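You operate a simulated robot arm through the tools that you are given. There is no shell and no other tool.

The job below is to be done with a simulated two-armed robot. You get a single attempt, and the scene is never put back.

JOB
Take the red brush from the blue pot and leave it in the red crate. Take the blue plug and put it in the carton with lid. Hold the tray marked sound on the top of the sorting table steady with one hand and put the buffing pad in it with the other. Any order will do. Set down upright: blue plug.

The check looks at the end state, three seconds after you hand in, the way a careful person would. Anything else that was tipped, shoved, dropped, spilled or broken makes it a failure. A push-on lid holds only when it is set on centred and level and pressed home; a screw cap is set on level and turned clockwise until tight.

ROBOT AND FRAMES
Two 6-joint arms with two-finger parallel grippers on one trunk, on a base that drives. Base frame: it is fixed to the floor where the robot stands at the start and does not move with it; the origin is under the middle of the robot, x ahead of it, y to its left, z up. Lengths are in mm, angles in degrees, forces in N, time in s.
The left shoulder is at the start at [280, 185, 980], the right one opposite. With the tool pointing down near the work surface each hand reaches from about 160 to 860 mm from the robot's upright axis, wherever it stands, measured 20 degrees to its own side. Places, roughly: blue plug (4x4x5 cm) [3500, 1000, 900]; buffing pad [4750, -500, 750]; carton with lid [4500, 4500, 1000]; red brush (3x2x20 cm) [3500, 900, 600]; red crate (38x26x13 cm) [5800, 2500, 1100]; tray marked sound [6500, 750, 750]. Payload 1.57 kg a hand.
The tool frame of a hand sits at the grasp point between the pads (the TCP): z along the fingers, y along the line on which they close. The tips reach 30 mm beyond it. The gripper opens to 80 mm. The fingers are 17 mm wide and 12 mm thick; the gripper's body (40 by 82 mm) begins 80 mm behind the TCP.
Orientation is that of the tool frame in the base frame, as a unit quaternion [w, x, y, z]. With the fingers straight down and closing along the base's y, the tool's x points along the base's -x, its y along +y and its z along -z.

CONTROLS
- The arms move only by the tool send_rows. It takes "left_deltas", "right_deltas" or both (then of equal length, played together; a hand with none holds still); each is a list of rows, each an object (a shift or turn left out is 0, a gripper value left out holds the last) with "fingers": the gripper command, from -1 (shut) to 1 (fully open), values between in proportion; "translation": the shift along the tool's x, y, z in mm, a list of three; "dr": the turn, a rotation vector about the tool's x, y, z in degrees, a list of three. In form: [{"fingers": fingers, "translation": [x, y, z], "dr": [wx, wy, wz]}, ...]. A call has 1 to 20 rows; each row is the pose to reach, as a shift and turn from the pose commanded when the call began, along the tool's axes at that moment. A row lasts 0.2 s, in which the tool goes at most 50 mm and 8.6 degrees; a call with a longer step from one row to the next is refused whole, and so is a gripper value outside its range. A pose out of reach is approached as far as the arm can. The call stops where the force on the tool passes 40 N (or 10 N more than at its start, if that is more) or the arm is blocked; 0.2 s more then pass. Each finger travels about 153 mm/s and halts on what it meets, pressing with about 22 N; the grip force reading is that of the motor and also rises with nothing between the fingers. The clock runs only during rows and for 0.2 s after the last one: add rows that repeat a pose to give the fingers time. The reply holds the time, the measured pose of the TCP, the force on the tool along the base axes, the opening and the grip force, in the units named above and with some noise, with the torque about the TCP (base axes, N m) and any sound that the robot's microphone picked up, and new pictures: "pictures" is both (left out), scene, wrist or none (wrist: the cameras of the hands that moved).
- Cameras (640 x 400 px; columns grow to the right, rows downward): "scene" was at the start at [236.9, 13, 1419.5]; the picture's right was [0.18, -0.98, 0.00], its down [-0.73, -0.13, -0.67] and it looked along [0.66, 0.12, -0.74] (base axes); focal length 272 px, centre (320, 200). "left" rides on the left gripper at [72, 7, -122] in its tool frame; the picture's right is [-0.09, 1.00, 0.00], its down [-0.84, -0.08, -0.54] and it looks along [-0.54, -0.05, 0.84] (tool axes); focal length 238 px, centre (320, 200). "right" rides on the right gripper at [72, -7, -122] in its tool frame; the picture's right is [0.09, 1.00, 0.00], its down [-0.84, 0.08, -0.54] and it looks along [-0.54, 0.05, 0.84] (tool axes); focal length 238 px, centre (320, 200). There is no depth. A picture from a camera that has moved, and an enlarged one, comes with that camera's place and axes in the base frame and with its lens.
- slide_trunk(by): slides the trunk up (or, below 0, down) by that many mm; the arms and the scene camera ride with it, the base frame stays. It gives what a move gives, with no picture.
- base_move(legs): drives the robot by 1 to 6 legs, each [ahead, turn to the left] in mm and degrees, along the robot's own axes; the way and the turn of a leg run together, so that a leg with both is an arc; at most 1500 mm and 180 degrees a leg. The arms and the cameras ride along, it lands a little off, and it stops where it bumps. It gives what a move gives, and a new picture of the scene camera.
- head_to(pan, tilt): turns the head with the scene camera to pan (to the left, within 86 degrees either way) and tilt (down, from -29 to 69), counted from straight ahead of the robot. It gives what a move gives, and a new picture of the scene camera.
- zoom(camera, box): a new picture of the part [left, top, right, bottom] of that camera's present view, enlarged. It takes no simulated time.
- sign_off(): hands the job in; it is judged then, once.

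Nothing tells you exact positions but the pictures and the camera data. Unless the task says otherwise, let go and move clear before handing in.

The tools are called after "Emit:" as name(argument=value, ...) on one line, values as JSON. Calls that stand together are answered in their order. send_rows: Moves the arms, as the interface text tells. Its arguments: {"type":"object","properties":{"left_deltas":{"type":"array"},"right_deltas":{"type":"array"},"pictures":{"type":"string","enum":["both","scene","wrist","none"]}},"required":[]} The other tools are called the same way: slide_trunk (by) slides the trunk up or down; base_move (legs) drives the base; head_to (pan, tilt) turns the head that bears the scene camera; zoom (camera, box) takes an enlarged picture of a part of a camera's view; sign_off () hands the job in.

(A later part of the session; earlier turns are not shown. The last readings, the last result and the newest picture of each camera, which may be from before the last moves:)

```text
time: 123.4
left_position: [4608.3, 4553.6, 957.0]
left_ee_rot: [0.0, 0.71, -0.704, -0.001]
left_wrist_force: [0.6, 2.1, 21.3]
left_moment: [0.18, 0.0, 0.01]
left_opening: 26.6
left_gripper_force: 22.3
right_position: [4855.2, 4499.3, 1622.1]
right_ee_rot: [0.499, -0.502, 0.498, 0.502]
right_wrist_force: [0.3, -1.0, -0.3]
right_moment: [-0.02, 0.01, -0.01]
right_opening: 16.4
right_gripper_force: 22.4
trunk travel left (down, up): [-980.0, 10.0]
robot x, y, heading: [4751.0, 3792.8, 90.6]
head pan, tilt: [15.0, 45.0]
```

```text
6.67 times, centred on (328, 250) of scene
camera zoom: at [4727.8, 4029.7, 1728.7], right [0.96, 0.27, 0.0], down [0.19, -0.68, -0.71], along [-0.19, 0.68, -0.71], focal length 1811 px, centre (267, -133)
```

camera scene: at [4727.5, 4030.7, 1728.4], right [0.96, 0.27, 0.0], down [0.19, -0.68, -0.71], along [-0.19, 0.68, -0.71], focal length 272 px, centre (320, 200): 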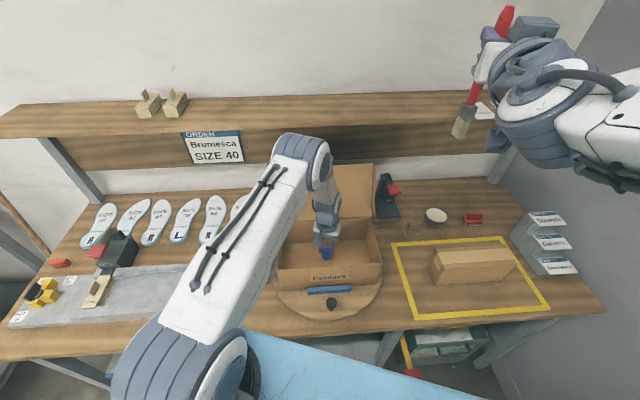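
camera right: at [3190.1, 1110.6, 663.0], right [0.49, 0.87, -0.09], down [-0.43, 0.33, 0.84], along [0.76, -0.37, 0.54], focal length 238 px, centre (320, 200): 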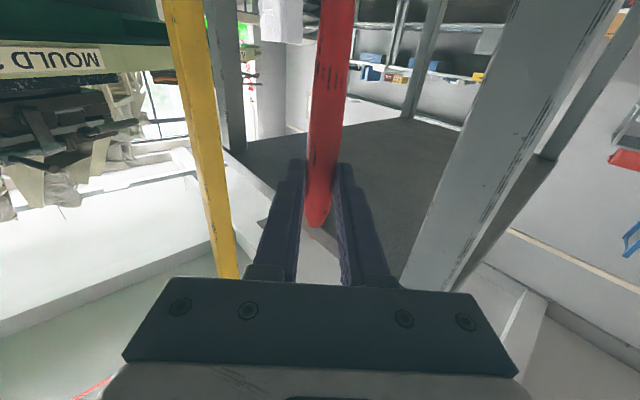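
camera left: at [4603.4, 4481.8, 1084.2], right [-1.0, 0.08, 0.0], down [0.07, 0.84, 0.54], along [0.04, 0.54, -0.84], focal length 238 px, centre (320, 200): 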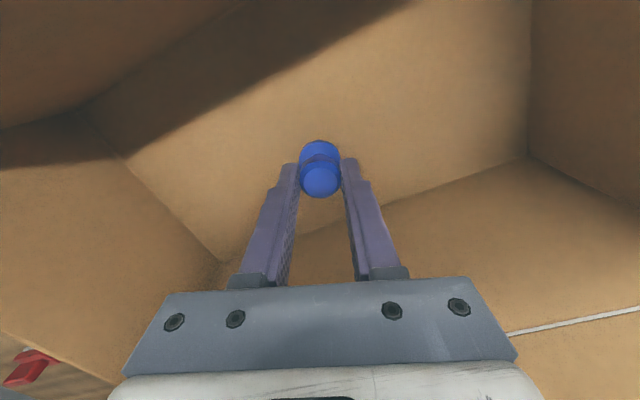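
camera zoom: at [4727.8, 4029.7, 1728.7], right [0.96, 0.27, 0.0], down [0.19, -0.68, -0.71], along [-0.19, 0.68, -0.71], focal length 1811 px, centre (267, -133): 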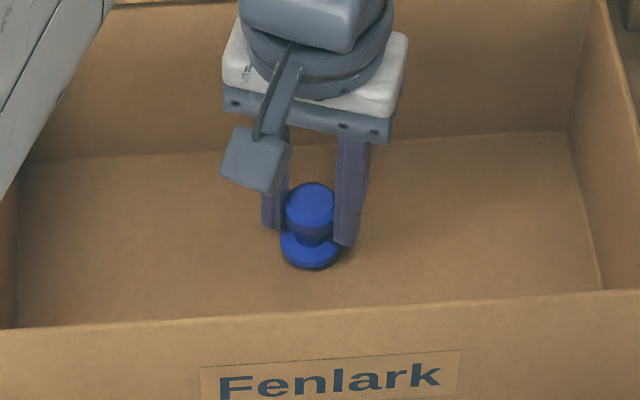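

Contact: 21 N upward, so the plug stands on the carton floor. I'll ease up 3 mm, open gently and rise straight out.

Emit:
send_rows(left_deltas=[{"translation": [0, 0, -3]}, {"translation": [0, 0, -3]}, {"translation": [0, 0, -3], "fingers": -0.2}, {"translation": [0, 0, -3], "fingers": 0.0}, {"translation": [0, 0, -3], "fingers": 0.2}, {"translation": [0, 0, -3], "fingers": 0.2}], pictures="wrist")

Emit:
zoom(camera="scene", box=[280, 220, 376, 280])

```text
time: 124.8
left_position: [4608.5, 4553.5, 957.6]
left_ee_rot: [0.001, 0.71, -0.704, 0.002]
left_wrist_force: [-0.8, 0.3, -0.7]
left_moment: [-0.04, -0.01, 0.01]
left_opening: 47.9
left_gripper_force: 0.0
right_position: [4853.9, 4500.9, 1623.3]
right_ee_rot: [-0.497, 0.503, -0.498, -0.502]
right_wrist_force: [-0.7, 0.0, -0.6]
right_moment: [-0.02, -0.02, 0.01]
right_opening: 16.4
right_gripper_force: 21.9
trunk travel left (down, up): [-980.0, 10.0]
robot x, y, heading: [4751.9, 3792.4, 90.4]
head pan, tilt: [15.0, 45.0]
camera left: at [4603.9, 4481.4, 1079.1], right [-1.0, 0.08, 0.0], down [0.07, 0.84, 0.54], along [0.04, 0.54, -0.84], focal length 238 px, centre (320, 200)
```

left: 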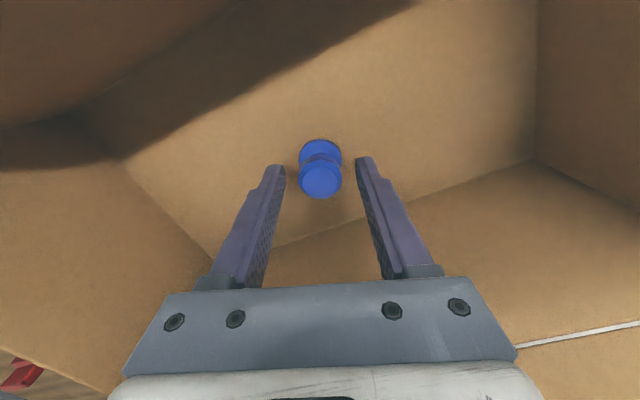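

```text
6.67 times, centred on (328, 250) of scene
camera zoom: at [4727.6, 4030.6, 1728.4], right [0.96, 0.27, 0.0], down [0.19, -0.68, -0.71], along [-0.19, 0.68, -0.71], focal length 1811 px, centre (267, -133)
```

zoom: 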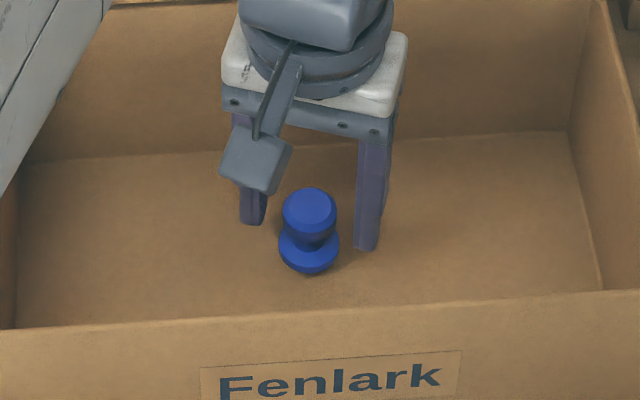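

The plug stands upright on the carton floor. Rising straight up and withdrawing the left hand.

Emit:
send_rows(left_deltas=[{"translation": [0, 0, -20]}, {"translation": [0, 0, -60]}, {"translation": [0, 0, -105]}, {"translation": [0, 0, -150]}, {"translation": [0, 0, -197]}, {"translation": [40, 3, -197]}, {"translation": [85, 6, -197]}, {"translation": [130, 9, -197]}, {"translation": [175, 12, -197]}, {"translation": [215, 16, -197]}, {"translation": [235, 18, -197]}, {"translation": [235, 18, -197]}], pictures="scene")

Emit:
head_to(pan=5, tilt=45)

```text
time: 127.4
left_position: [4595.2, 4319.5, 1154.0]
left_ee_rot: [0.001, 0.71, -0.704, 0.001]
left_wrist_force: [-1.0, 0.1, -0.4]
left_moment: [0.02, -0.02, -0.04]
left_opening: 47.9
left_gripper_force: 0.2
right_position: [4855.2, 4498.5, 1623.5]
right_ee_rot: [-0.498, 0.502, -0.499, -0.501]
right_wrist_force: [0.0, 0.2, -1.2]
right_moment: [-0.02, 0.01, 0.0]
right_opening: 16.7
right_gripper_force: 22.1
trunk travel left (down, up): [-980.0, 10.0]
robot x, y, heading: [4751.0, 3794.4, 90.3]
head pan, tilt: [15.0, 45.0]
camera scene: at [4727.6, 4030.6, 1728.4], right [0.96, 0.27, 0.0], down [0.19, -0.68, -0.71], along [-0.19, 0.68, -0.71], focal length 272 px, centre (320, 200)
```

scene: 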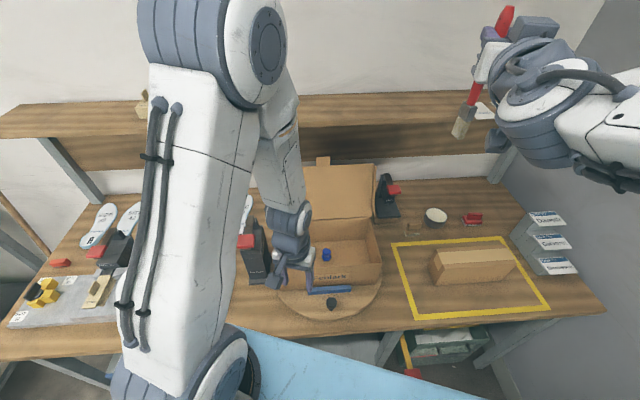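

```text
time: 128.1
left_position: [4594.7, 4319.4, 1155.3]
left_ee_rot: [0.002, 0.71, -0.704, 0.003]
left_wrist_force: [1.1, 1.3, -0.1]
left_moment: [0.03, 0.02, 0.03]
left_opening: 47.9
left_gripper_force: 0.1
right_position: [4855.1, 4499.8, 1622.9]
right_ee_rot: [-0.498, 0.502, -0.499, -0.501]
right_wrist_force: [0.8, 0.8, -0.9]
right_moment: [-0.01, 0.0, 0.0]
right_opening: 16.6
right_gripper_force: 22.2
trunk travel left (down, up): [-980.0, 10.0]
robot x, y, heading: [4751.2, 3793.3, 90.4]
head pan, tilt: [5.0, 45.0]
camera scene: at [4741.5, 4033.1, 1728.4], right [1.0, 0.09, 0.0], down [0.07, -0.7, -0.71], along [-0.07, 0.7, -0.71], focal length 272 px, centre (320, 200)
```

scene: 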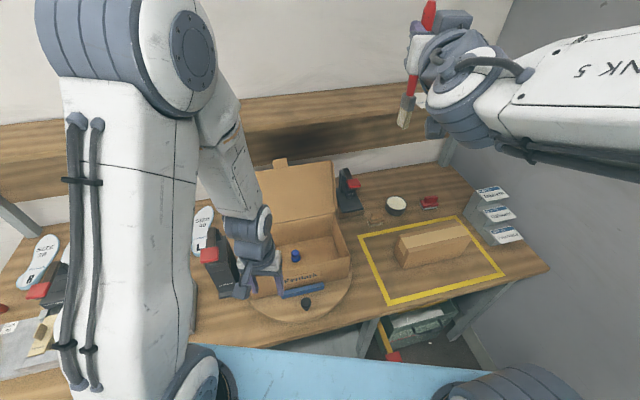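

Plug done and standing in the carton. Now to the red crate on the trolley: I'll back away from the bench and turn right to face it.

Emit:
base_move(legs=[[-350, 0], [0, -120]])

Emit:
head_to(pan=0, tilt=30)

Emit:
head_to(pan=-25, tilt=30)

```text
time: 133.0
left_position: [5113.8, 3861.0, 1155.6]
left_ee_rot: [-0.002, -0.283, 0.959, -0.001]
left_wrist_force: [0.3, -0.5, 0.0]
left_moment: [-0.01, 0.0, 0.04]
left_opening: 48.2
left_gripper_force: 0.0
right_position: [5396.5, 3750.9, 1623.4]
right_ee_rot: [0.672, -0.223, 0.675, 0.209]
right_wrist_force: [-4.8, 2.4, 0.5]
right_moment: [0.0, 0.01, 0.02]
right_opening: 16.3
right_gripper_force: 22.3
trunk travel left (down, up): [-980.0, 10.0]
robot x, y, heading: [4752.9, 3443.0, 32.9]
head pan, tilt: [5.0, 45.0]
stopped in leg 2: the force on the tool passed its limit at 136 N (the readings are from after the stop); the commanded pose is now the measured one
camera scene: at [4950.9, 3581.9, 1728.5], right [0.61, -0.79, 0.0], down [-0.56, -0.43, -0.71], along [0.56, 0.43, -0.71], focal length 272 px, centre (320, 200)
```

scene: 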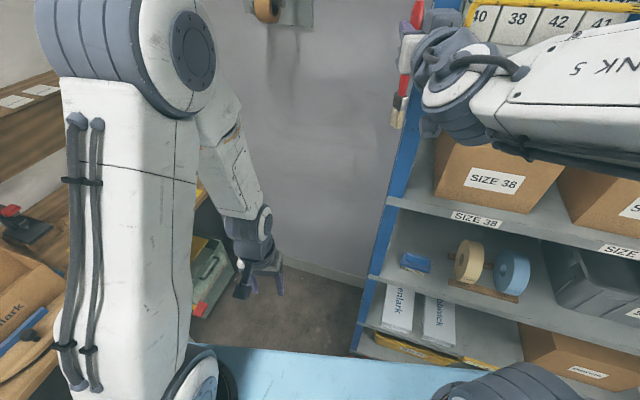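

```text
time: 133.8
left_position: [5113.2, 3861.7, 1155.5]
left_ee_rot: [-0.002, -0.284, 0.959, 0.0]
left_wrist_force: [-0.1, -0.4, -0.1]
left_moment: [-0.05, 0.01, 0.04]
left_opening: 48.1
left_gripper_force: 0.1
right_position: [5396.7, 3751.1, 1623.7]
right_ee_rot: [0.672, -0.223, 0.675, 0.209]
right_wrist_force: [-6.3, 4.2, 0.8]
right_moment: [0.01, -0.01, 0.05]
right_opening: 16.2
right_gripper_force: 21.6
trunk travel left (down, up): [-980.0, 10.0]
robot x, y, heading: [4751.7, 3443.7, 32.9]
head pan, tilt: [0.0, 30.0]
camera scene: at [4962.3, 3581.5, 1751.0], right [0.54, -0.84, 0.0], down [-0.42, -0.27, -0.87], along [0.73, 0.47, -0.5], focal length 272 px, centre (320, 200)
```

scene: 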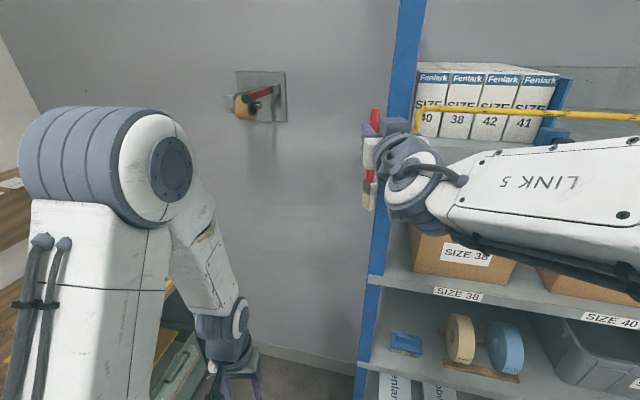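

```text
time: 134.7
left_position: [5113.1, 3860.0, 1153.7]
left_ee_rot: [-0.001, -0.283, 0.959, -0.001]
left_wrist_force: [0.0, 0.0, 0.5]
left_moment: [0.01, 0.03, -0.01]
left_opening: 48.0
left_gripper_force: 0.0
right_position: [5396.8, 3751.0, 1624.1]
right_ee_rot: [0.672, -0.222, 0.675, 0.209]
right_wrist_force: [-6.0, 5.7, 0.6]
right_moment: [0.03, 0.0, 0.06]
right_opening: 16.5
right_gripper_force: 21.7
trunk travel left (down, up): [-980.0, 10.0]
robot x, y, heading: [4753.9, 3443.0, 33.0]
head pan, tilt: [-25.0, 30.0]
camera scene: at [4976.0, 3545.0, 1751.1], right [0.14, -0.99, 0.0], down [-0.49, -0.07, -0.87], along [0.86, 0.12, -0.5], focal length 272 px, centre (320, 200)
```

scene: 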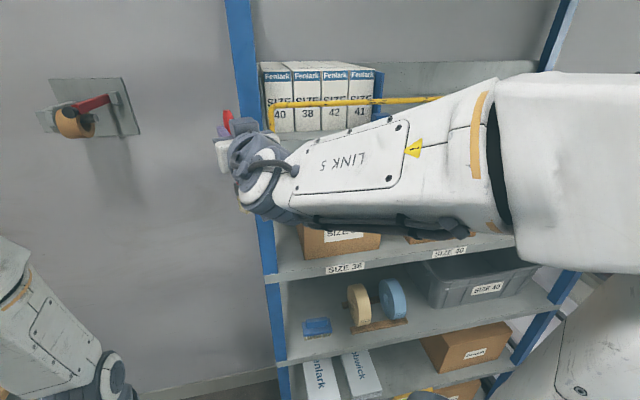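

The right hand struck the blue shelf's upright while turning — the shelf was nearer than my far-off estimate. I'll turn back left at once to free it and then check shelf and brush.

Emit:
base_move(legs=[[0, 10]])

Emit:
head_to(pan=-35, tilt=35)

Emit:
zoom(camera="right", box=[0, 0, 640, 400])

```text
time: 135.7
left_position: [5036.9, 3915.9, 1153.6]
left_ee_rot: [-0.002, -0.365, 0.931, 0.0]
left_wrist_force: [-0.5, -0.2, 0.3]
left_moment: [0.0, 0.02, 0.02]
left_opening: 48.0
left_gripper_force: 0.1
right_position: [5334.5, 3856.8, 1622.4]
right_ee_rot: [0.651, -0.28, 0.653, 0.267]
right_wrist_force: [0.2, 0.5, -0.1]
right_moment: [0.0, -0.02, -0.01]
right_opening: 16.7
right_gripper_force: 22.0
trunk travel left (down, up): [-980.0, 10.0]
robot x, y, heading: [4752.5, 3446.4, 42.5]
head pan, tilt: [-25.0, 30.0]
camera scene: at [4955.9, 3581.8, 1751.0], right [0.31, -0.95, 0.0], down [-0.48, -0.15, -0.87], along [0.82, 0.27, -0.5], focal length 272 px, centre (320, 200)
```

scene: 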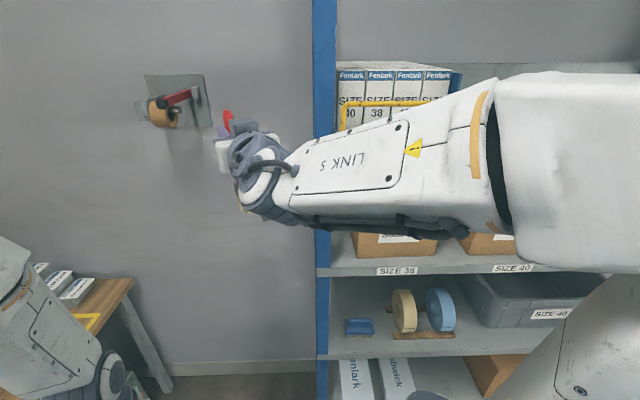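

```text
time: 136.5
left_position: [5037.4, 3915.5, 1154.1]
left_ee_rot: [-0.002, -0.365, 0.931, 0.0]
left_wrist_force: [0.3, -1.2, 0.6]
left_moment: [-0.02, -0.01, 0.06]
left_opening: 47.9
left_gripper_force: 0.0
right_position: [5335.9, 3856.0, 1623.0]
right_ee_rot: [0.651, -0.28, 0.653, 0.267]
right_wrist_force: [0.0, 0.2, -1.0]
right_moment: [-0.02, -0.04, -0.03]
right_opening: 16.0
right_gripper_force: 21.7
trunk travel left (down, up): [-980.0, 10.0]
robot x, y, heading: [4754.7, 3447.7, 43.0]
head pan, tilt: [-35.0, 35.0]
camera scene: at [4957.3, 3565.9, 1743.3], right [0.14, -0.99, 0.0], down [-0.57, -0.08, -0.82], along [0.81, 0.11, -0.57], focal length 272 px, centre (320, 200)
```

scene: 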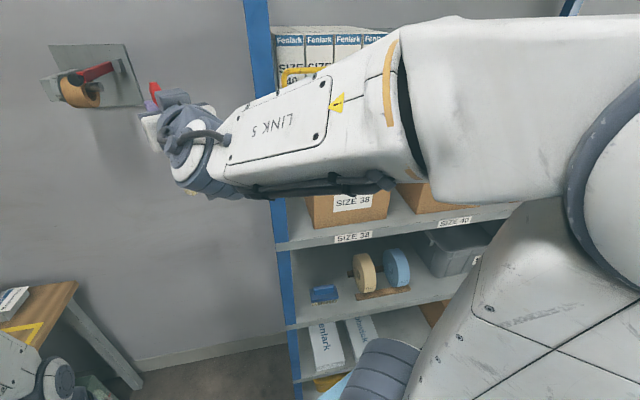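

```text
1.00 times, centred on (320, 200) of right (not enlarged: the box is as wide or as high as the picture)
camera zoom: at [5254.2, 3764.9, 1551.4], right [-0.71, 0.7, -0.11], down [-0.44, -0.32, 0.84], along [0.55, 0.64, 0.53], focal length 238 px, centre (320, 200)
```

zoom: 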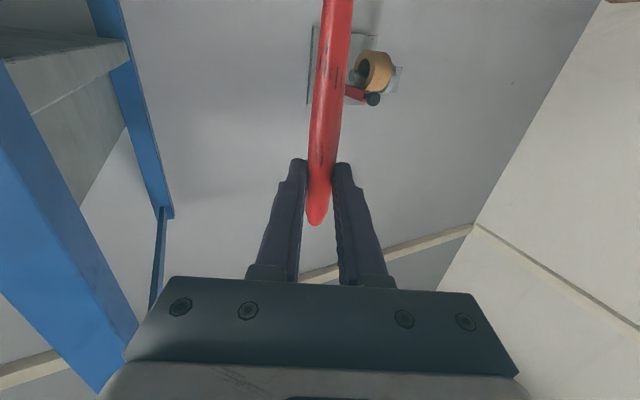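

The brush is still held and the shelf and its boxes stand as before. I'll back straight out the way I came, well clear, before turning toward the crate.

Emit:
base_move(legs=[[-750, 0]])

Emit:
head_to(pan=-40, tilt=22)

```text
time: 140.6
left_position: [4481.1, 3403.1, 1154.4]
left_ee_rot: [-0.001, -0.366, 0.931, 0.0]
left_wrist_force: [-0.1, 0.2, 0.6]
left_moment: [-0.01, 0.02, 0.0]
left_opening: 48.1
left_gripper_force: 0.0
right_position: [4779.9, 3342.7, 1622.6]
right_ee_rot: [0.651, -0.28, 0.653, 0.266]
right_wrist_force: [0.2, 0.3, -0.2]
right_moment: [-0.01, -0.02, 0.06]
right_opening: 16.4
right_gripper_force: 21.9
trunk travel left (down, up): [-980.0, 10.0]
robot x, y, heading: [4198.0, 2928.2, 42.9]
head pan, tilt: [-35.0, 35.0]
camera scene: at [4402.0, 3050.9, 1743.3], right [0.14, -0.99, 0.0], down [-0.57, -0.08, -0.82], along [0.81, 0.11, -0.57], focal length 272 px, centre (320, 200)
```

scene: 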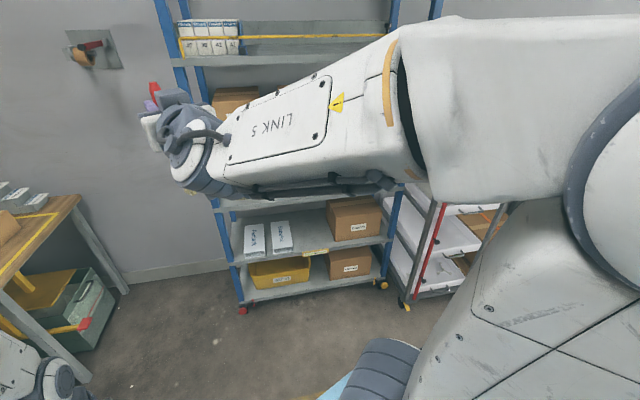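

```text
time: 141.3
left_position: [4481.2, 3401.4, 1154.5]
left_ee_rot: [-0.002, -0.366, 0.931, -0.001]
left_wrist_force: [0.9, -0.2, 0.9]
left_moment: [-0.01, -0.04, 0.0]
left_opening: 47.7
left_gripper_force: 0.0
right_position: [4780.3, 3342.4, 1622.7]
right_ee_rot: [0.651, -0.28, 0.653, 0.267]
right_wrist_force: [0.1, 0.4, -1.5]
right_moment: [-0.01, -0.02, 0.01]
right_opening: 16.2
right_gripper_force: 22.3
trunk travel left (down, up): [-980.0, 10.0]
robot x, y, heading: [4199.4, 2927.8, 42.7]
head pan, tilt: [-40.0, 22.0]
camera scene: at [4407.5, 3043.5, 1763.8], right [0.05, -1.0, 0.0], down [-0.37, -0.02, -0.93], along [0.93, 0.05, -0.38], focal length 272 px, centre (320, 200)
```

scene: 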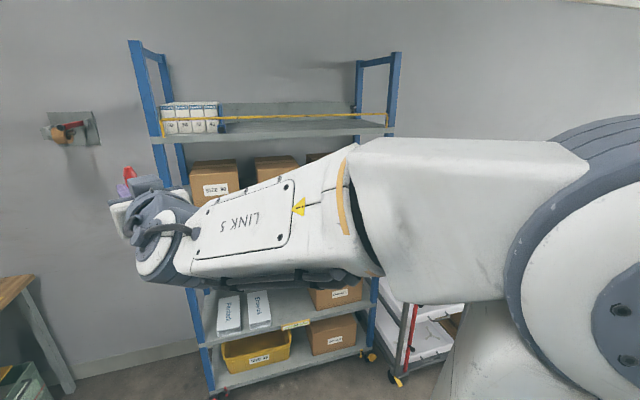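

Shelf front runs from about (5448, 3746) to (5801, 2754); the trolley's front-left caster is near (5644, 2620). I'll swing round to a spot in front of the trolley with plenty of clearance.

Emit:
base_move(legs=[[0, -93], [750, 0], [0, 65]])

Emit:
head_to(pan=5, tilt=28)

Emit:
zoom(camera="scene", box=[200, 60, 440, 210])

```text
time: 152.1
left_position: [5157.0, 2645.5, 1153.8]
left_ee_rot: [-0.001, -0.128, 0.992, 0.0]
left_wrist_force: [0.4, -0.3, -0.1]
left_moment: [-0.01, 0.0, -0.04]
left_opening: 47.9
left_gripper_force: 0.1
right_position: [5392.6, 2452.7, 1622.0]
right_ee_rot: [0.696, -0.113, 0.702, 0.1]
right_wrist_force: [-0.7, -0.4, -0.6]
right_moment: [0.0, 0.0, -0.02]
right_opening: 16.4
right_gripper_force: 22.1
trunk travel left (down, up): [-980.0, 10.0]
robot x, y, heading: [4688.0, 2366.3, 14.8]
head pan, tilt: [-40.0, 22.0]
camera scene: at [4923.5, 2364.9, 1763.8], right [-0.43, -0.9, 0.0], down [-0.34, 0.16, -0.93], along [0.84, -0.39, -0.37], focal length 272 px, centre (320, 200)
```

scene: 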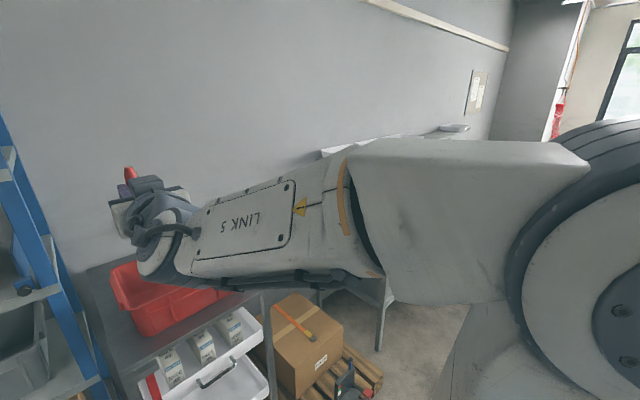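

```text
time: 153.2
left_position: [5154.7, 2646.7, 1154.8]
left_ee_rot: [-0.001, -0.128, 0.992, 0.0]
left_wrist_force: [0.8, -0.3, -0.5]
left_moment: [0.05, 0.0, 0.04]
left_opening: 48.0
left_gripper_force: 0.0
right_position: [5391.9, 2452.3, 1622.3]
right_ee_rot: [0.696, -0.113, 0.702, 0.101]
right_wrist_force: [0.2, -0.2, -0.4]
right_moment: [-0.02, 0.0, -0.04]
right_opening: 16.2
right_gripper_force: 22.2
trunk travel left (down, up): [-980.0, 10.0]
robot x, y, heading: [4685.8, 2368.3, 14.7]
head pan, tilt: [5.0, 28.0]
camera scene: at [4925.4, 2435.2, 1754.2], right [0.34, -0.94, 0.0], down [-0.44, -0.16, -0.88], along [0.83, 0.3, -0.47], focal length 272 px, centre (320, 200)
```

scene: 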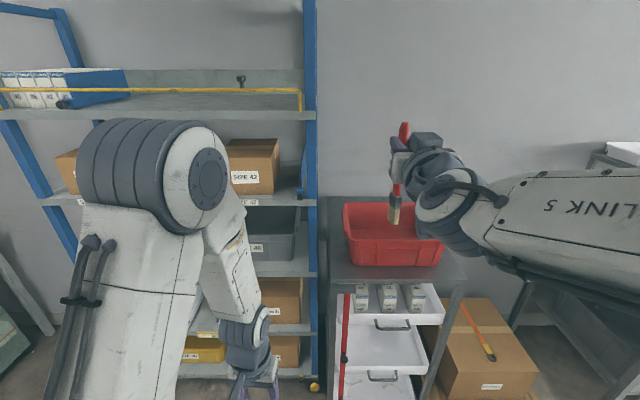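

```text
2.67 times, centred on (320, 135) of scene
camera zoom: at [4925.4, 2435.2, 1754.2], right [0.34, -0.94, 0.0], down [-0.44, -0.16, -0.88], along [0.83, 0.3, -0.47], focal length 724 px, centre (320, 373)
```

zoom: 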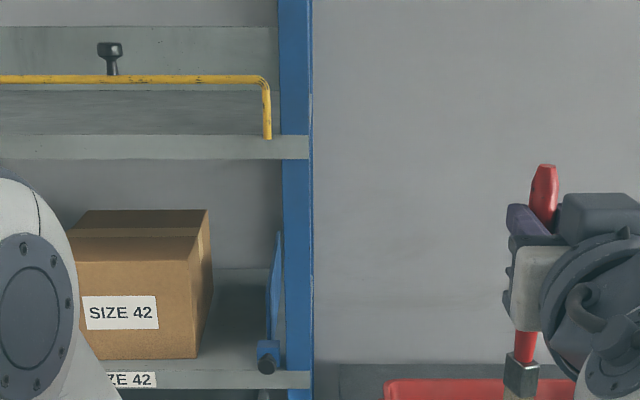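

The red crate sits on the trolley's top right ahead-right, beside the blue shelf. Zooming on it.

Emit:
zoom(camera="scene", box=[310, 180, 470, 280])

Emit:
zoom(camera="scene", box=[310, 260, 470, 360])

Emit:
zoom(camera="right", box=[0, 0, 640, 400])

```text
4.00 times, centred on (390, 230) of scene
camera zoom: at [4925.4, 2435.2, 1754.2], right [0.34, -0.94, 0.0], down [-0.44, -0.16, -0.88], along [0.83, 0.3, -0.47], focal length 1086 px, centre (40, 80)
```

zoom: 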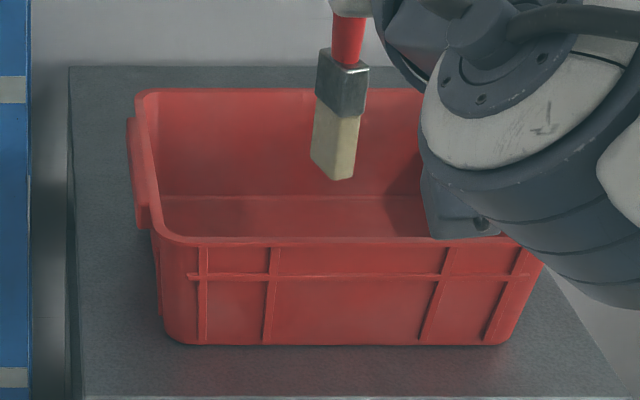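

```text
4.00 times, centred on (390, 310) of scene
camera zoom: at [4925.4, 2435.2, 1754.2], right [0.34, -0.94, 0.0], down [-0.44, -0.16, -0.88], along [0.83, 0.3, -0.47], focal length 1086 px, centre (40, -240)
```

zoom: 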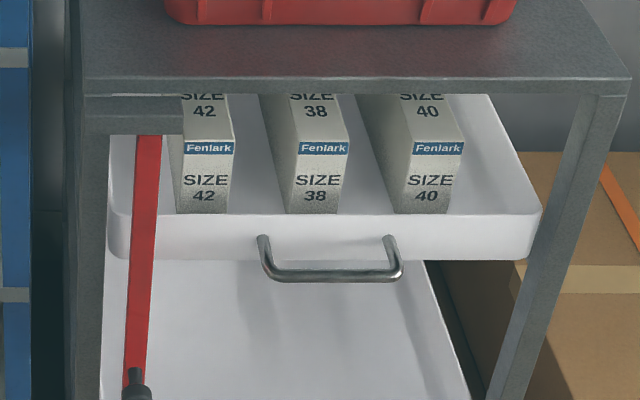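

```text
1.00 times, centred on (320, 200) of right (not enlarged: the box is as wide or as high as the picture)
camera zoom: at [5276.7, 2409.9, 1551.4], right [-0.3, 0.95, -0.11], down [-0.54, -0.07, 0.84], along [0.79, 0.31, 0.53], focal length 238 px, centre (320, 200)
```

zoom: 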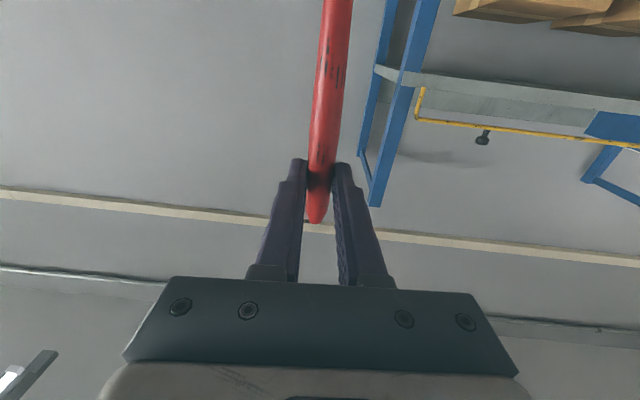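

The crate is empty, front rim ≈ (5825, 2452), rim z≈1130. I'll turn the right tool from horizontal to pointing down, moving the hand forward so the brush stays clear of my own shoulder.

Emit:
send_rows(right_deltas=[{"translation": [42, -4, 15], "dr": [0, 7.5, 0]}, {"translation": [83, -8, 25], "dr": [0, 15, 0]}, {"translation": [123, -12, 30], "dr": [0, 22.5, 0]}, {"translation": [161, -16, 30], "dr": [0, 30, 0]}, {"translation": [196, -20, 25], "dr": [0, 37.5, 0]}, {"translation": [228, -24, 15], "dr": [0, 45, 0]}, {"translation": [256, -28, 1], "dr": [0, 52.5, 0]}, {"translation": [279, -32, -16], "dr": [0, 60, 0]}, {"translation": [298, -36, -35], "dr": [0, 67.5, 0]}, {"translation": [312, -40, -57], "dr": [0, 75, 0]}, {"translation": [320, -45, -80], "dr": [0, 82.5, 0]}, {"translation": [323, -50, -104], "dr": [0, 90, 0]}, {"translation": [323, -50, -104], "dr": [0, 90, 0]}], pictures="both")

```text
time: 156.0
left_position: [5156.7, 2646.7, 1153.3]
left_ee_rot: [-0.001, -0.127, 0.992, 0.0]
left_wrist_force: [0.3, 0.2, -0.1]
left_moment: [0.04, 0.0, 0.03]
left_opening: 47.8
left_gripper_force: 0.1
right_position: [5307.7, 2366.3, 1302.9]
right_ee_rot: [-0.005, -0.151, 0.989, -0.01]
right_wrist_force: [-0.5, 0.0, 0.1]
right_moment: [0.0, -0.03, -0.01]
right_opening: 16.0
right_gripper_force: 22.1
trunk travel left (down, up): [-980.0, 10.0]
robot x, y, heading: [4687.4, 2364.9, 14.8]
head pan, tilt: [5.0, 28.0]
camera scene: at [4925.4, 2435.2, 1754.2], right [0.34, -0.94, 0.0], down [-0.44, -0.16, -0.88], along [0.83, 0.3, -0.47], focal length 272 px, centre (320, 200)
camera right: at [5241.0, 2343.1, 1424.0], right [-0.38, 0.92, -0.01], down [0.78, 0.33, 0.53], along [0.49, 0.19, -0.85], focal length 238 px, centre (320, 200)
```

scene: 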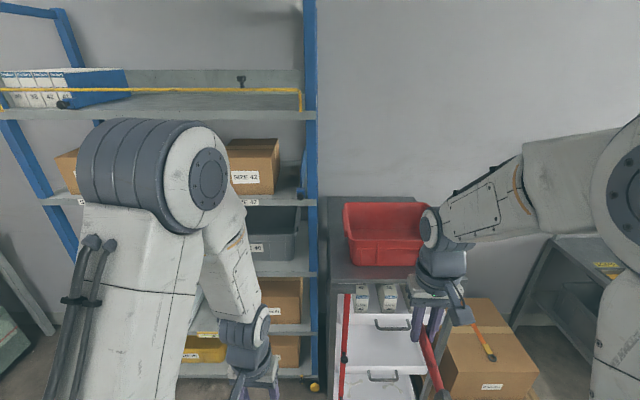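
right: 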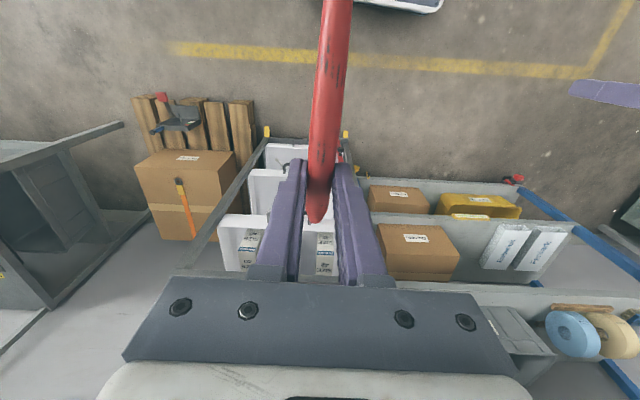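

Tool is pointing down with the brush lying horizontal. I'll zoom the right wrist view to measure the trolley top and its casters better before going on.

Emit:
zoom(camera="right", box=[120, 100, 440, 300])

Emit:
zoom(camera="scene", box=[320, 180, 480, 280])

```text
2.00 times, centred on (280, 200) of right
camera zoom: at [5241.0, 2343.1, 1424.0], right [-0.38, 0.92, -0.01], down [0.78, 0.33, 0.53], along [0.49, 0.19, -0.85], focal length 477 px, centre (400, 200)
```

zoom: 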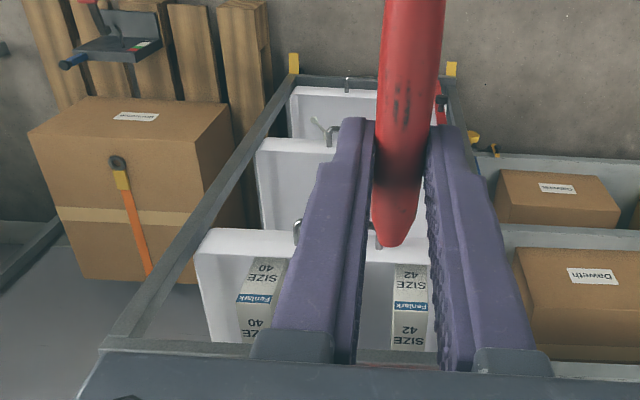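

```text
4.00 times, centred on (400, 230) of scene
camera zoom: at [4925.4, 2435.2, 1754.2], right [0.34, -0.94, 0.0], down [-0.44, -0.16, -0.88], along [0.83, 0.3, -0.47], focal length 1086 px, centre (0, 80)
```

zoom: 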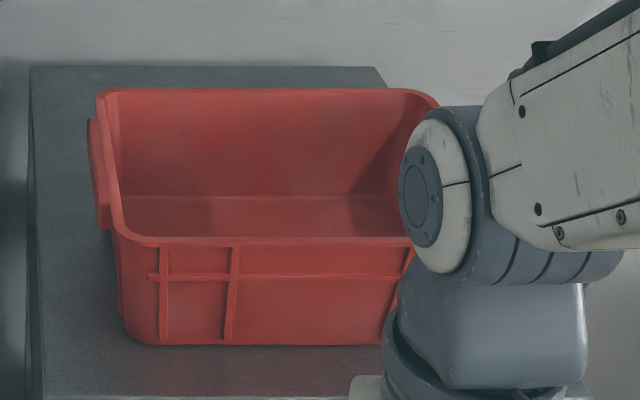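

Cross-checked: trolley top z≈1075, crate centre ≈ (5843, 2470), rim ≈1205, empty. I'll yaw the right tool so the brush lies along the crate's long side, and raise the left hand out of the crate's way.

Emit:
send_rows(right_deltas=[{"dr": [0, 0, 8.4]}, {"dr": [0, 0, 16.8]}, {"dr": [0, 0, 25.2]}, {"dr": [0, 0, 33.6]}, {"dr": [0, 0, 42]}, {"dr": [0, 0, 50.4]}, {"dr": [0, 0, 58.8]}, {"dr": [0, 0, 67.2]}, {"dr": [0, 0, 75.6]}, {"dr": [0, 0, 84]}, {"dr": [0, 0, 92.4]}, {"dr": [0, 0, 92.4]}], left_deltas=[{"translation": [0, 0, -20]}, {"translation": [0, 0, -40]}, {"translation": [0, 0, -60]}, {"translation": [0, 0, -80]}, {"translation": [0, 0, -100]}, {"translation": [0, 0, -120]}, {"translation": [0, 0, -140]}, {"translation": [0, 0, -160]}, {"translation": [0, 0, -180]}, {"translation": [0, 0, -200]}, {"translation": [0, 0, -220]}, {"translation": [0, 0, -220]}], pictures="both")

```text
time: 158.6
left_position: [5158.0, 2648.2, 1376.4]
left_ee_rot: [-0.002, -0.128, 0.992, 0.001]
left_wrist_force: [-0.3, -0.6, 0.1]
left_moment: [0.01, 0.0, -0.02]
left_opening: 48.1
left_gripper_force: 0.0
right_position: [5305.2, 2366.5, 1301.5]
right_ee_rot: [0.004, 0.61, 0.792, -0.009]
right_wrist_force: [-0.2, -0.1, 0.2]
right_moment: [-0.06, 0.01, 0.01]
right_opening: 16.3
right_gripper_force: 21.9
trunk travel left (down, up): [-980.0, 10.0]
robot x, y, heading: [4688.0, 2363.1, 14.9]
head pan, tilt: [5.0, 28.0]
camera scene: at [4925.3, 2435.2, 1754.2], right [0.34, -0.94, 0.0], down [-0.44, -0.16, -0.88], along [0.83, 0.3, -0.47], focal length 272 px, centre (320, 200)
camera right: at [5280.9, 2439.0, 1421.4], right [0.94, 0.34, -0.01], down [0.29, -0.78, 0.55], along [0.18, -0.52, -0.83], focal length 238 px, centre (320, 200)
camera left: at [5088.9, 2636.9, 1496.5], right [-0.16, 0.99, 0.0], down [0.83, 0.14, 0.54], along [0.53, 0.09, -0.84], focal length 238 px, centre (320, 200)
```

scene: 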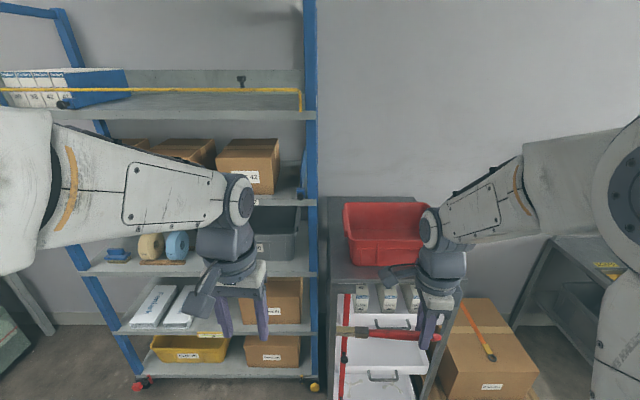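
right: 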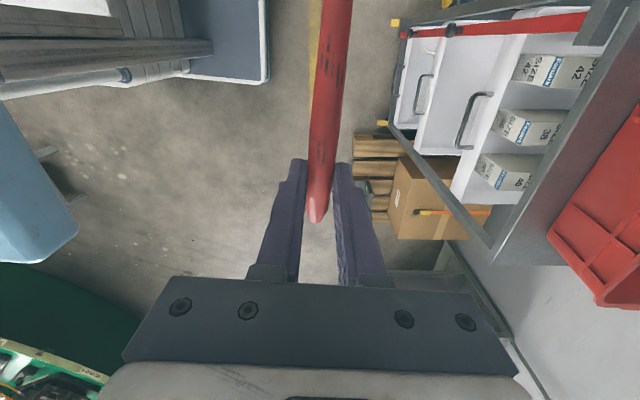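
left: 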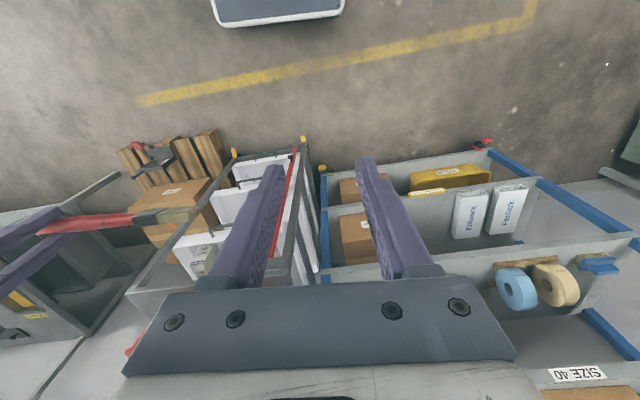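

Both hands are posed well and the brush lies across, firmly held. I'll lift the right hand another 40 mm and drive up to the trolley.

Emit:
send_rows(right_deltas=[{"translation": [0, 0, -20]}, {"translation": [0, 0, -40]}, {"translation": [0, 0, -40]}], pictures="none")

Emit:
base_move(legs=[[0, -21.6], [400, 0], [0, 25]])

Emit:
head_to(pan=0, tilt=42)

```text
time: 159.4
left_position: [5158.6, 2647.4, 1375.1]
left_ee_rot: [-0.002, -0.127, 0.992, 0.0]
left_wrist_force: [0.4, -0.8, 0.7]
left_moment: [-0.03, -0.01, 0.02]
left_opening: 48.0
left_gripper_force: 0.1
right_position: [5304.9, 2368.8, 1341.3]
right_ee_rot: [0.003, 0.609, 0.793, -0.01]
right_wrist_force: [-0.3, -0.6, -1.6]
right_moment: [-0.03, -0.04, -0.02]
right_opening: 16.0
right_gripper_force: 22.0
trunk travel left (down, up): [-980.0, 10.0]
robot x, y, heading: [4689.0, 2361.1, 14.9]
head pan, tilt: [5.0, 28.0]
```

```text
time: 164.2
left_position: [5535.7, 2630.5, 1375.0]
left_ee_rot: [-0.002, -0.157, 0.988, 0.0]
left_wrist_force: [0.6, 0.0, 1.0]
left_moment: [-0.02, 0.02, 0.02]
left_opening: 48.1
left_gripper_force: 0.0
right_position: [5699.2, 2359.6, 1341.6]
right_ee_rot: [0.003, 0.585, 0.811, -0.008]
right_wrist_force: [-0.7, 0.8, -1.0]
right_moment: [-0.02, -0.04, 0.01]
right_opening: 15.6
right_gripper_force: 22.4
trunk travel left (down, up): [-980.0, 10.0]
robot x, y, heading: [5076.2, 2318.3, 18.3]
head pan, tilt: [5.0, 28.0]
camera scene: at [5315.1, 2404.4, 1754.2], right [0.39, -0.92, 0.0], down [-0.43, -0.18, -0.88], along [0.81, 0.35, -0.47], focal length 272 px, centre (320, 200)
```

scene: 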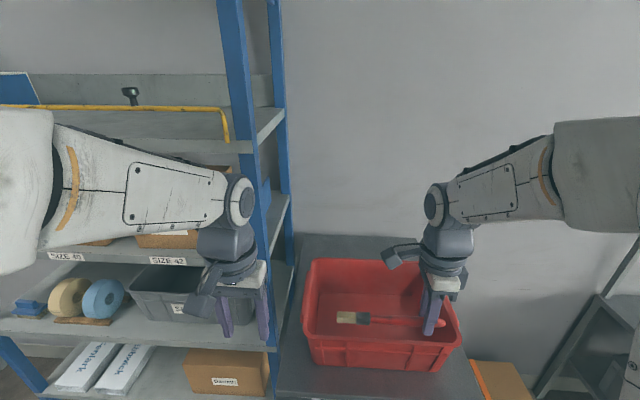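

```text
time: 165.0
left_position: [5535.9, 2629.8, 1374.0]
left_ee_rot: [-0.002, -0.156, 0.988, -0.001]
left_wrist_force: [-0.4, 0.2, 0.1]
left_moment: [0.03, 0.0, 0.0]
left_opening: 48.0
left_gripper_force: 0.1
right_position: [5699.2, 2358.5, 1341.4]
right_ee_rot: [0.003, 0.586, 0.811, -0.009]
right_wrist_force: [0.0, 0.8, 0.0]
right_moment: [-0.04, -0.01, -0.02]
right_opening: 15.6
right_gripper_force: 22.2
trunk travel left (down, up): [-980.0, 10.0]
robot x, y, heading: [5079.2, 2315.6, 18.1]
head pan, tilt: [0.0, 42.0]
camera scene: at [5310.8, 2394.4, 1732.8], right [0.31, -0.95, 0.0], down [-0.64, -0.21, -0.74], along [0.71, 0.23, -0.67], focal length 272 px, centre (320, 200)
```

scene: 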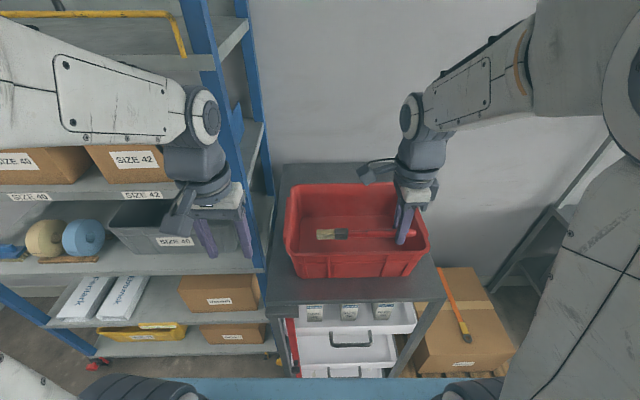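

The hand with the brush is just short of the crate. I'll creep 100 mm forward and then centre the brush over the crate.

Emit:
base_move(legs=[[100, 0]])

Emit:
zoom(camera="scene", box=[240, 170, 480, 320])

Emit:
zoom(camera="right", box=[0, 0, 640, 400])

```text
time: 166.2
left_position: [5630.8, 2661.0, 1374.4]
left_ee_rot: [-0.003, -0.156, 0.988, -0.001]
left_wrist_force: [-0.5, -0.1, 0.4]
left_moment: [-0.01, -0.01, 0.05]
left_opening: 48.0
left_gripper_force: 0.0
right_position: [5793.1, 2390.1, 1342.1]
right_ee_rot: [0.003, 0.586, 0.81, -0.01]
right_wrist_force: [0.4, 0.0, -1.6]
right_moment: [-0.04, -0.02, 0.01]
right_opening: 15.5
right_gripper_force: 21.8
trunk travel left (down, up): [-980.0, 10.0]
robot x, y, heading: [5174.8, 2353.8, 18.3]
head pan, tilt: [0.0, 42.0]
camera scene: at [5405.4, 2425.5, 1732.6], right [0.31, -0.95, 0.0], down [-0.64, -0.21, -0.74], along [0.71, 0.23, -0.67], focal length 272 px, centre (320, 200)
```

scene: 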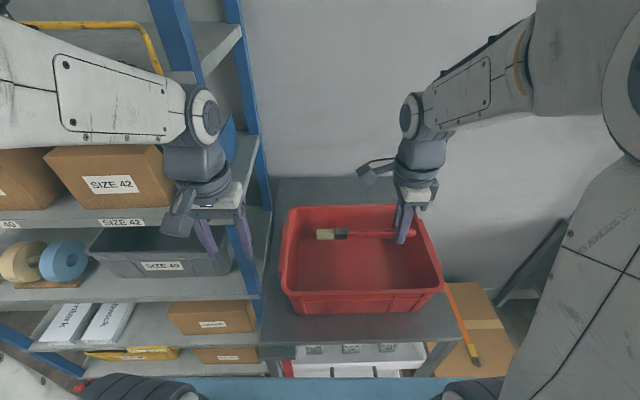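

```text
2.67 times, centred on (360, 245) of scene
camera zoom: at [5405.4, 2425.5, 1732.6], right [0.31, -0.95, 0.0], down [-0.64, -0.21, -0.74], along [0.71, 0.23, -0.67], focal length 724 px, centre (213, 80)
```

zoom: 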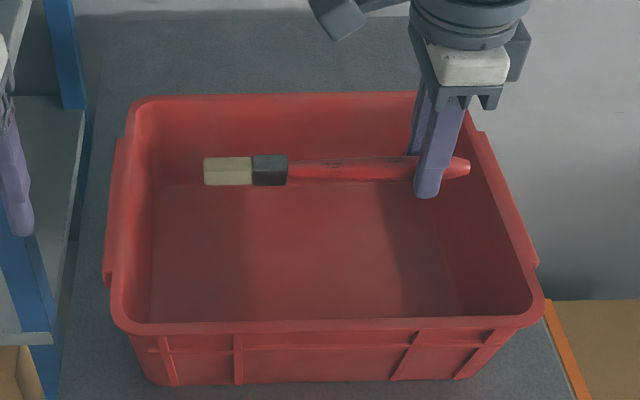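

```text
1.00 times, centred on (320, 200) of right (not enlarged: the box is as wide or as high as the picture)
camera zoom: at [5764.7, 2460.2, 1461.4], right [0.92, 0.4, -0.01], down [0.34, -0.76, 0.55], along [0.21, -0.51, -0.83], focal length 238 px, centre (320, 200)
```

zoom: 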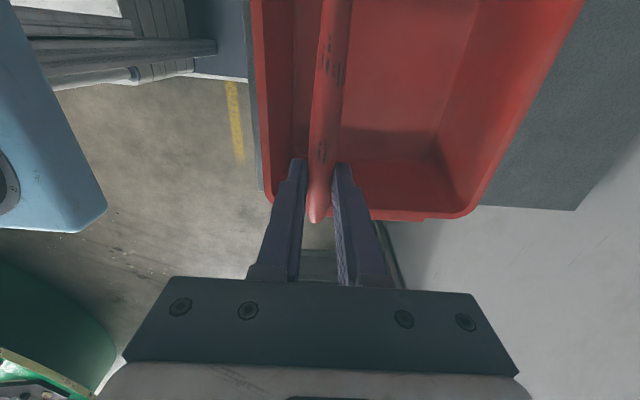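

From the wrist view the crate's centre is at about (5848, 2477). I'll move the hand 79 mm forward to centre the brush in depth, then lower.

Emit:
send_rows(right_deltas=[{"translation": [-1, 40, 0]}, {"translation": [-3, 79, 0]}, {"translation": [-3, 79, 40]}, {"translation": [-3, 79, 80]}, {"translation": [-3, 79, 120]}, {"translation": [-3, 79, 150]}, {"translation": [-3, 79, 150]}], pictures="both")

Emit:
zoom(camera="scene", box=[240, 170, 480, 320])

```text
time: 167.8
left_position: [5630.5, 2662.5, 1375.4]
left_ee_rot: [-0.003, -0.157, 0.988, -0.001]
left_wrist_force: [1.0, 0.0, -0.6]
left_moment: [0.0, -0.01, 0.0]
left_opening: 47.8
left_gripper_force: 0.0
right_position: [5868.5, 2409.5, 1190.1]
right_ee_rot: [0.004, 0.585, 0.811, -0.008]
right_wrist_force: [1.0, -0.1, -1.7]
right_moment: [-0.06, 0.01, -0.03]
right_opening: 15.9
right_gripper_force: 21.8
trunk travel left (down, up): [-980.0, 10.0]
robot x, y, heading: [5175.0, 2351.4, 18.2]
head pan, tilt: [0.0, 42.0]
camera scene: at [5405.5, 2425.5, 1732.7], right [0.31, -0.95, 0.0], down [-0.64, -0.21, -0.74], along [0.71, 0.23, -0.67], focal length 272 px, centre (320, 200)
camera right: at [5839.2, 2479.5, 1309.8], right [0.92, 0.4, -0.01], down [0.34, -0.76, 0.55], along [0.21, -0.51, -0.83], focal length 238 px, centre (320, 200)
```

scene: 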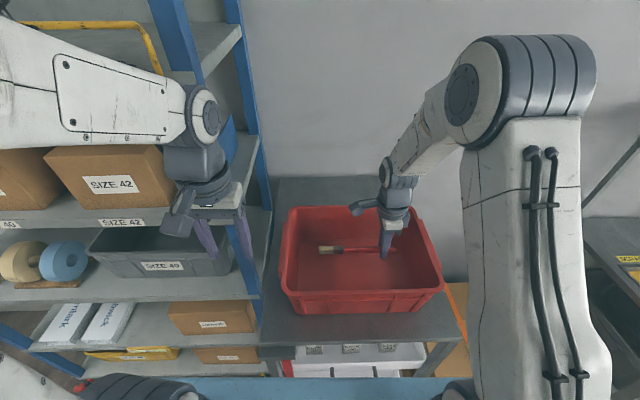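
right: 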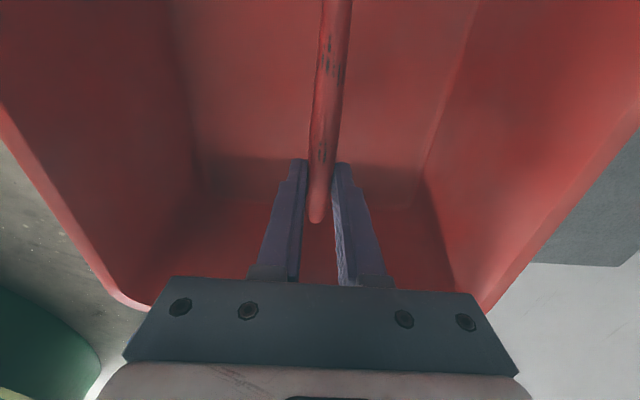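

```text
2.67 times, centred on (360, 245) of scene
camera zoom: at [5405.5, 2425.5, 1732.7], right [0.31, -0.95, 0.0], down [-0.64, -0.21, -0.74], along [0.71, 0.23, -0.67], focal length 724 px, centre (213, 80)
```

zoom: 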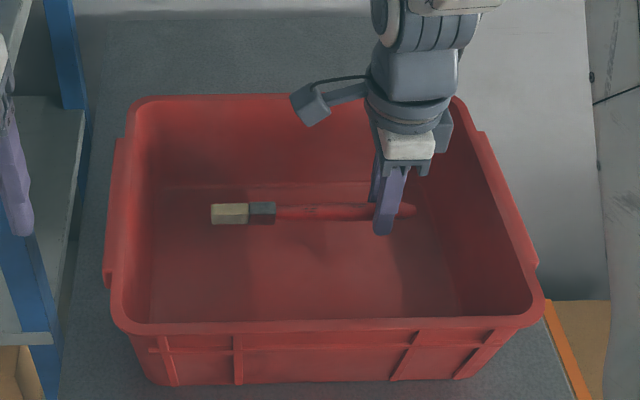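

The brush is inside the crate walls, well centred. Lowering further in small steps until near the floor.

Emit:
send_rows(right_deltas=[{"translation": [0, 0, 25]}, {"translation": [0, 0, 45]}, {"translation": [0, 0, 58]}, {"translation": [0, 0, 58]}], pictures="wrist")

Emit:
zoom(camera="scene", box=[270, 190, 462, 310])

```text
time: 168.8
left_position: [5630.5, 2661.8, 1374.4]
left_ee_rot: [-0.003, -0.156, 0.988, 0.0]
left_wrist_force: [0.7, -0.3, 0.3]
left_moment: [-0.01, 0.02, -0.02]
left_opening: 48.1
left_gripper_force: 0.0
right_position: [5868.1, 2409.4, 1132.3]
right_ee_rot: [0.002, 0.586, 0.81, -0.009]
right_wrist_force: [0.4, 0.7, -1.1]
right_moment: [-0.07, -0.01, -0.03]
right_opening: 15.6
right_gripper_force: 22.3
trunk travel left (down, up): [-980.0, 10.0]
robot x, y, heading: [5173.6, 2354.4, 18.0]
head pan, tilt: [0.0, 42.0]
camera right: at [5839.8, 2479.0, 1252.7], right [0.92, 0.4, -0.01], down [0.34, -0.76, 0.55], along [0.21, -0.51, -0.83], focal length 238 px, centre (320, 200)
```

right: 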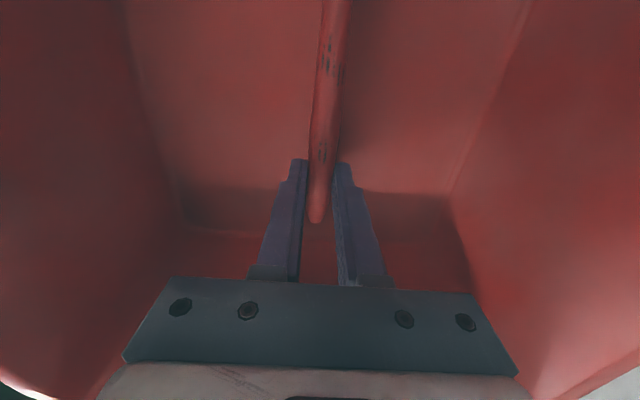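

```text
3.33 times, centred on (366, 250) of scene
camera zoom: at [5405.4, 2425.5, 1732.7], right [0.31, -0.95, 0.0], down [-0.64, -0.21, -0.74], along [0.71, 0.23, -0.67], focal length 905 px, centre (167, 33)
```

zoom: 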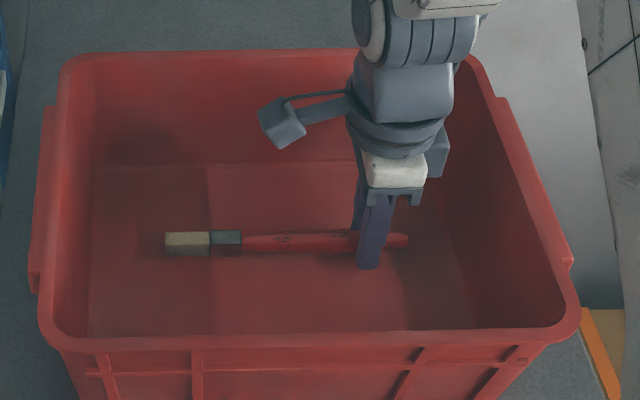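

Close to the floor. A few more millimetres with force watch.

Emit:
send_rows(right_deltas=[{"translation": [0, 0, 5]}, {"translation": [0, 0, 10]}, {"translation": [0, 0, 10]}], pictures="none")

```text
time: 169.6
left_position: [5629.4, 2661.0, 1374.8]
left_ee_rot: [-0.002, -0.156, 0.988, -0.001]
left_wrist_force: [0.0, -0.2, 0.1]
left_moment: [-0.04, 0.01, -0.04]
left_opening: 47.9
left_gripper_force: 0.1
right_position: [5866.9, 2408.7, 1122.1]
right_ee_rot: [0.003, 0.585, 0.811, -0.009]
right_wrist_force: [-0.3, -0.3, -0.3]
right_moment: [-0.01, 0.0, -0.04]
right_opening: 15.9
right_gripper_force: 21.6
trunk travel left (down, up): [-980.0, 10.0]
robot x, y, heading: [5176.1, 2349.8, 18.1]
head pan, tilt: [0.0, 42.0]
```

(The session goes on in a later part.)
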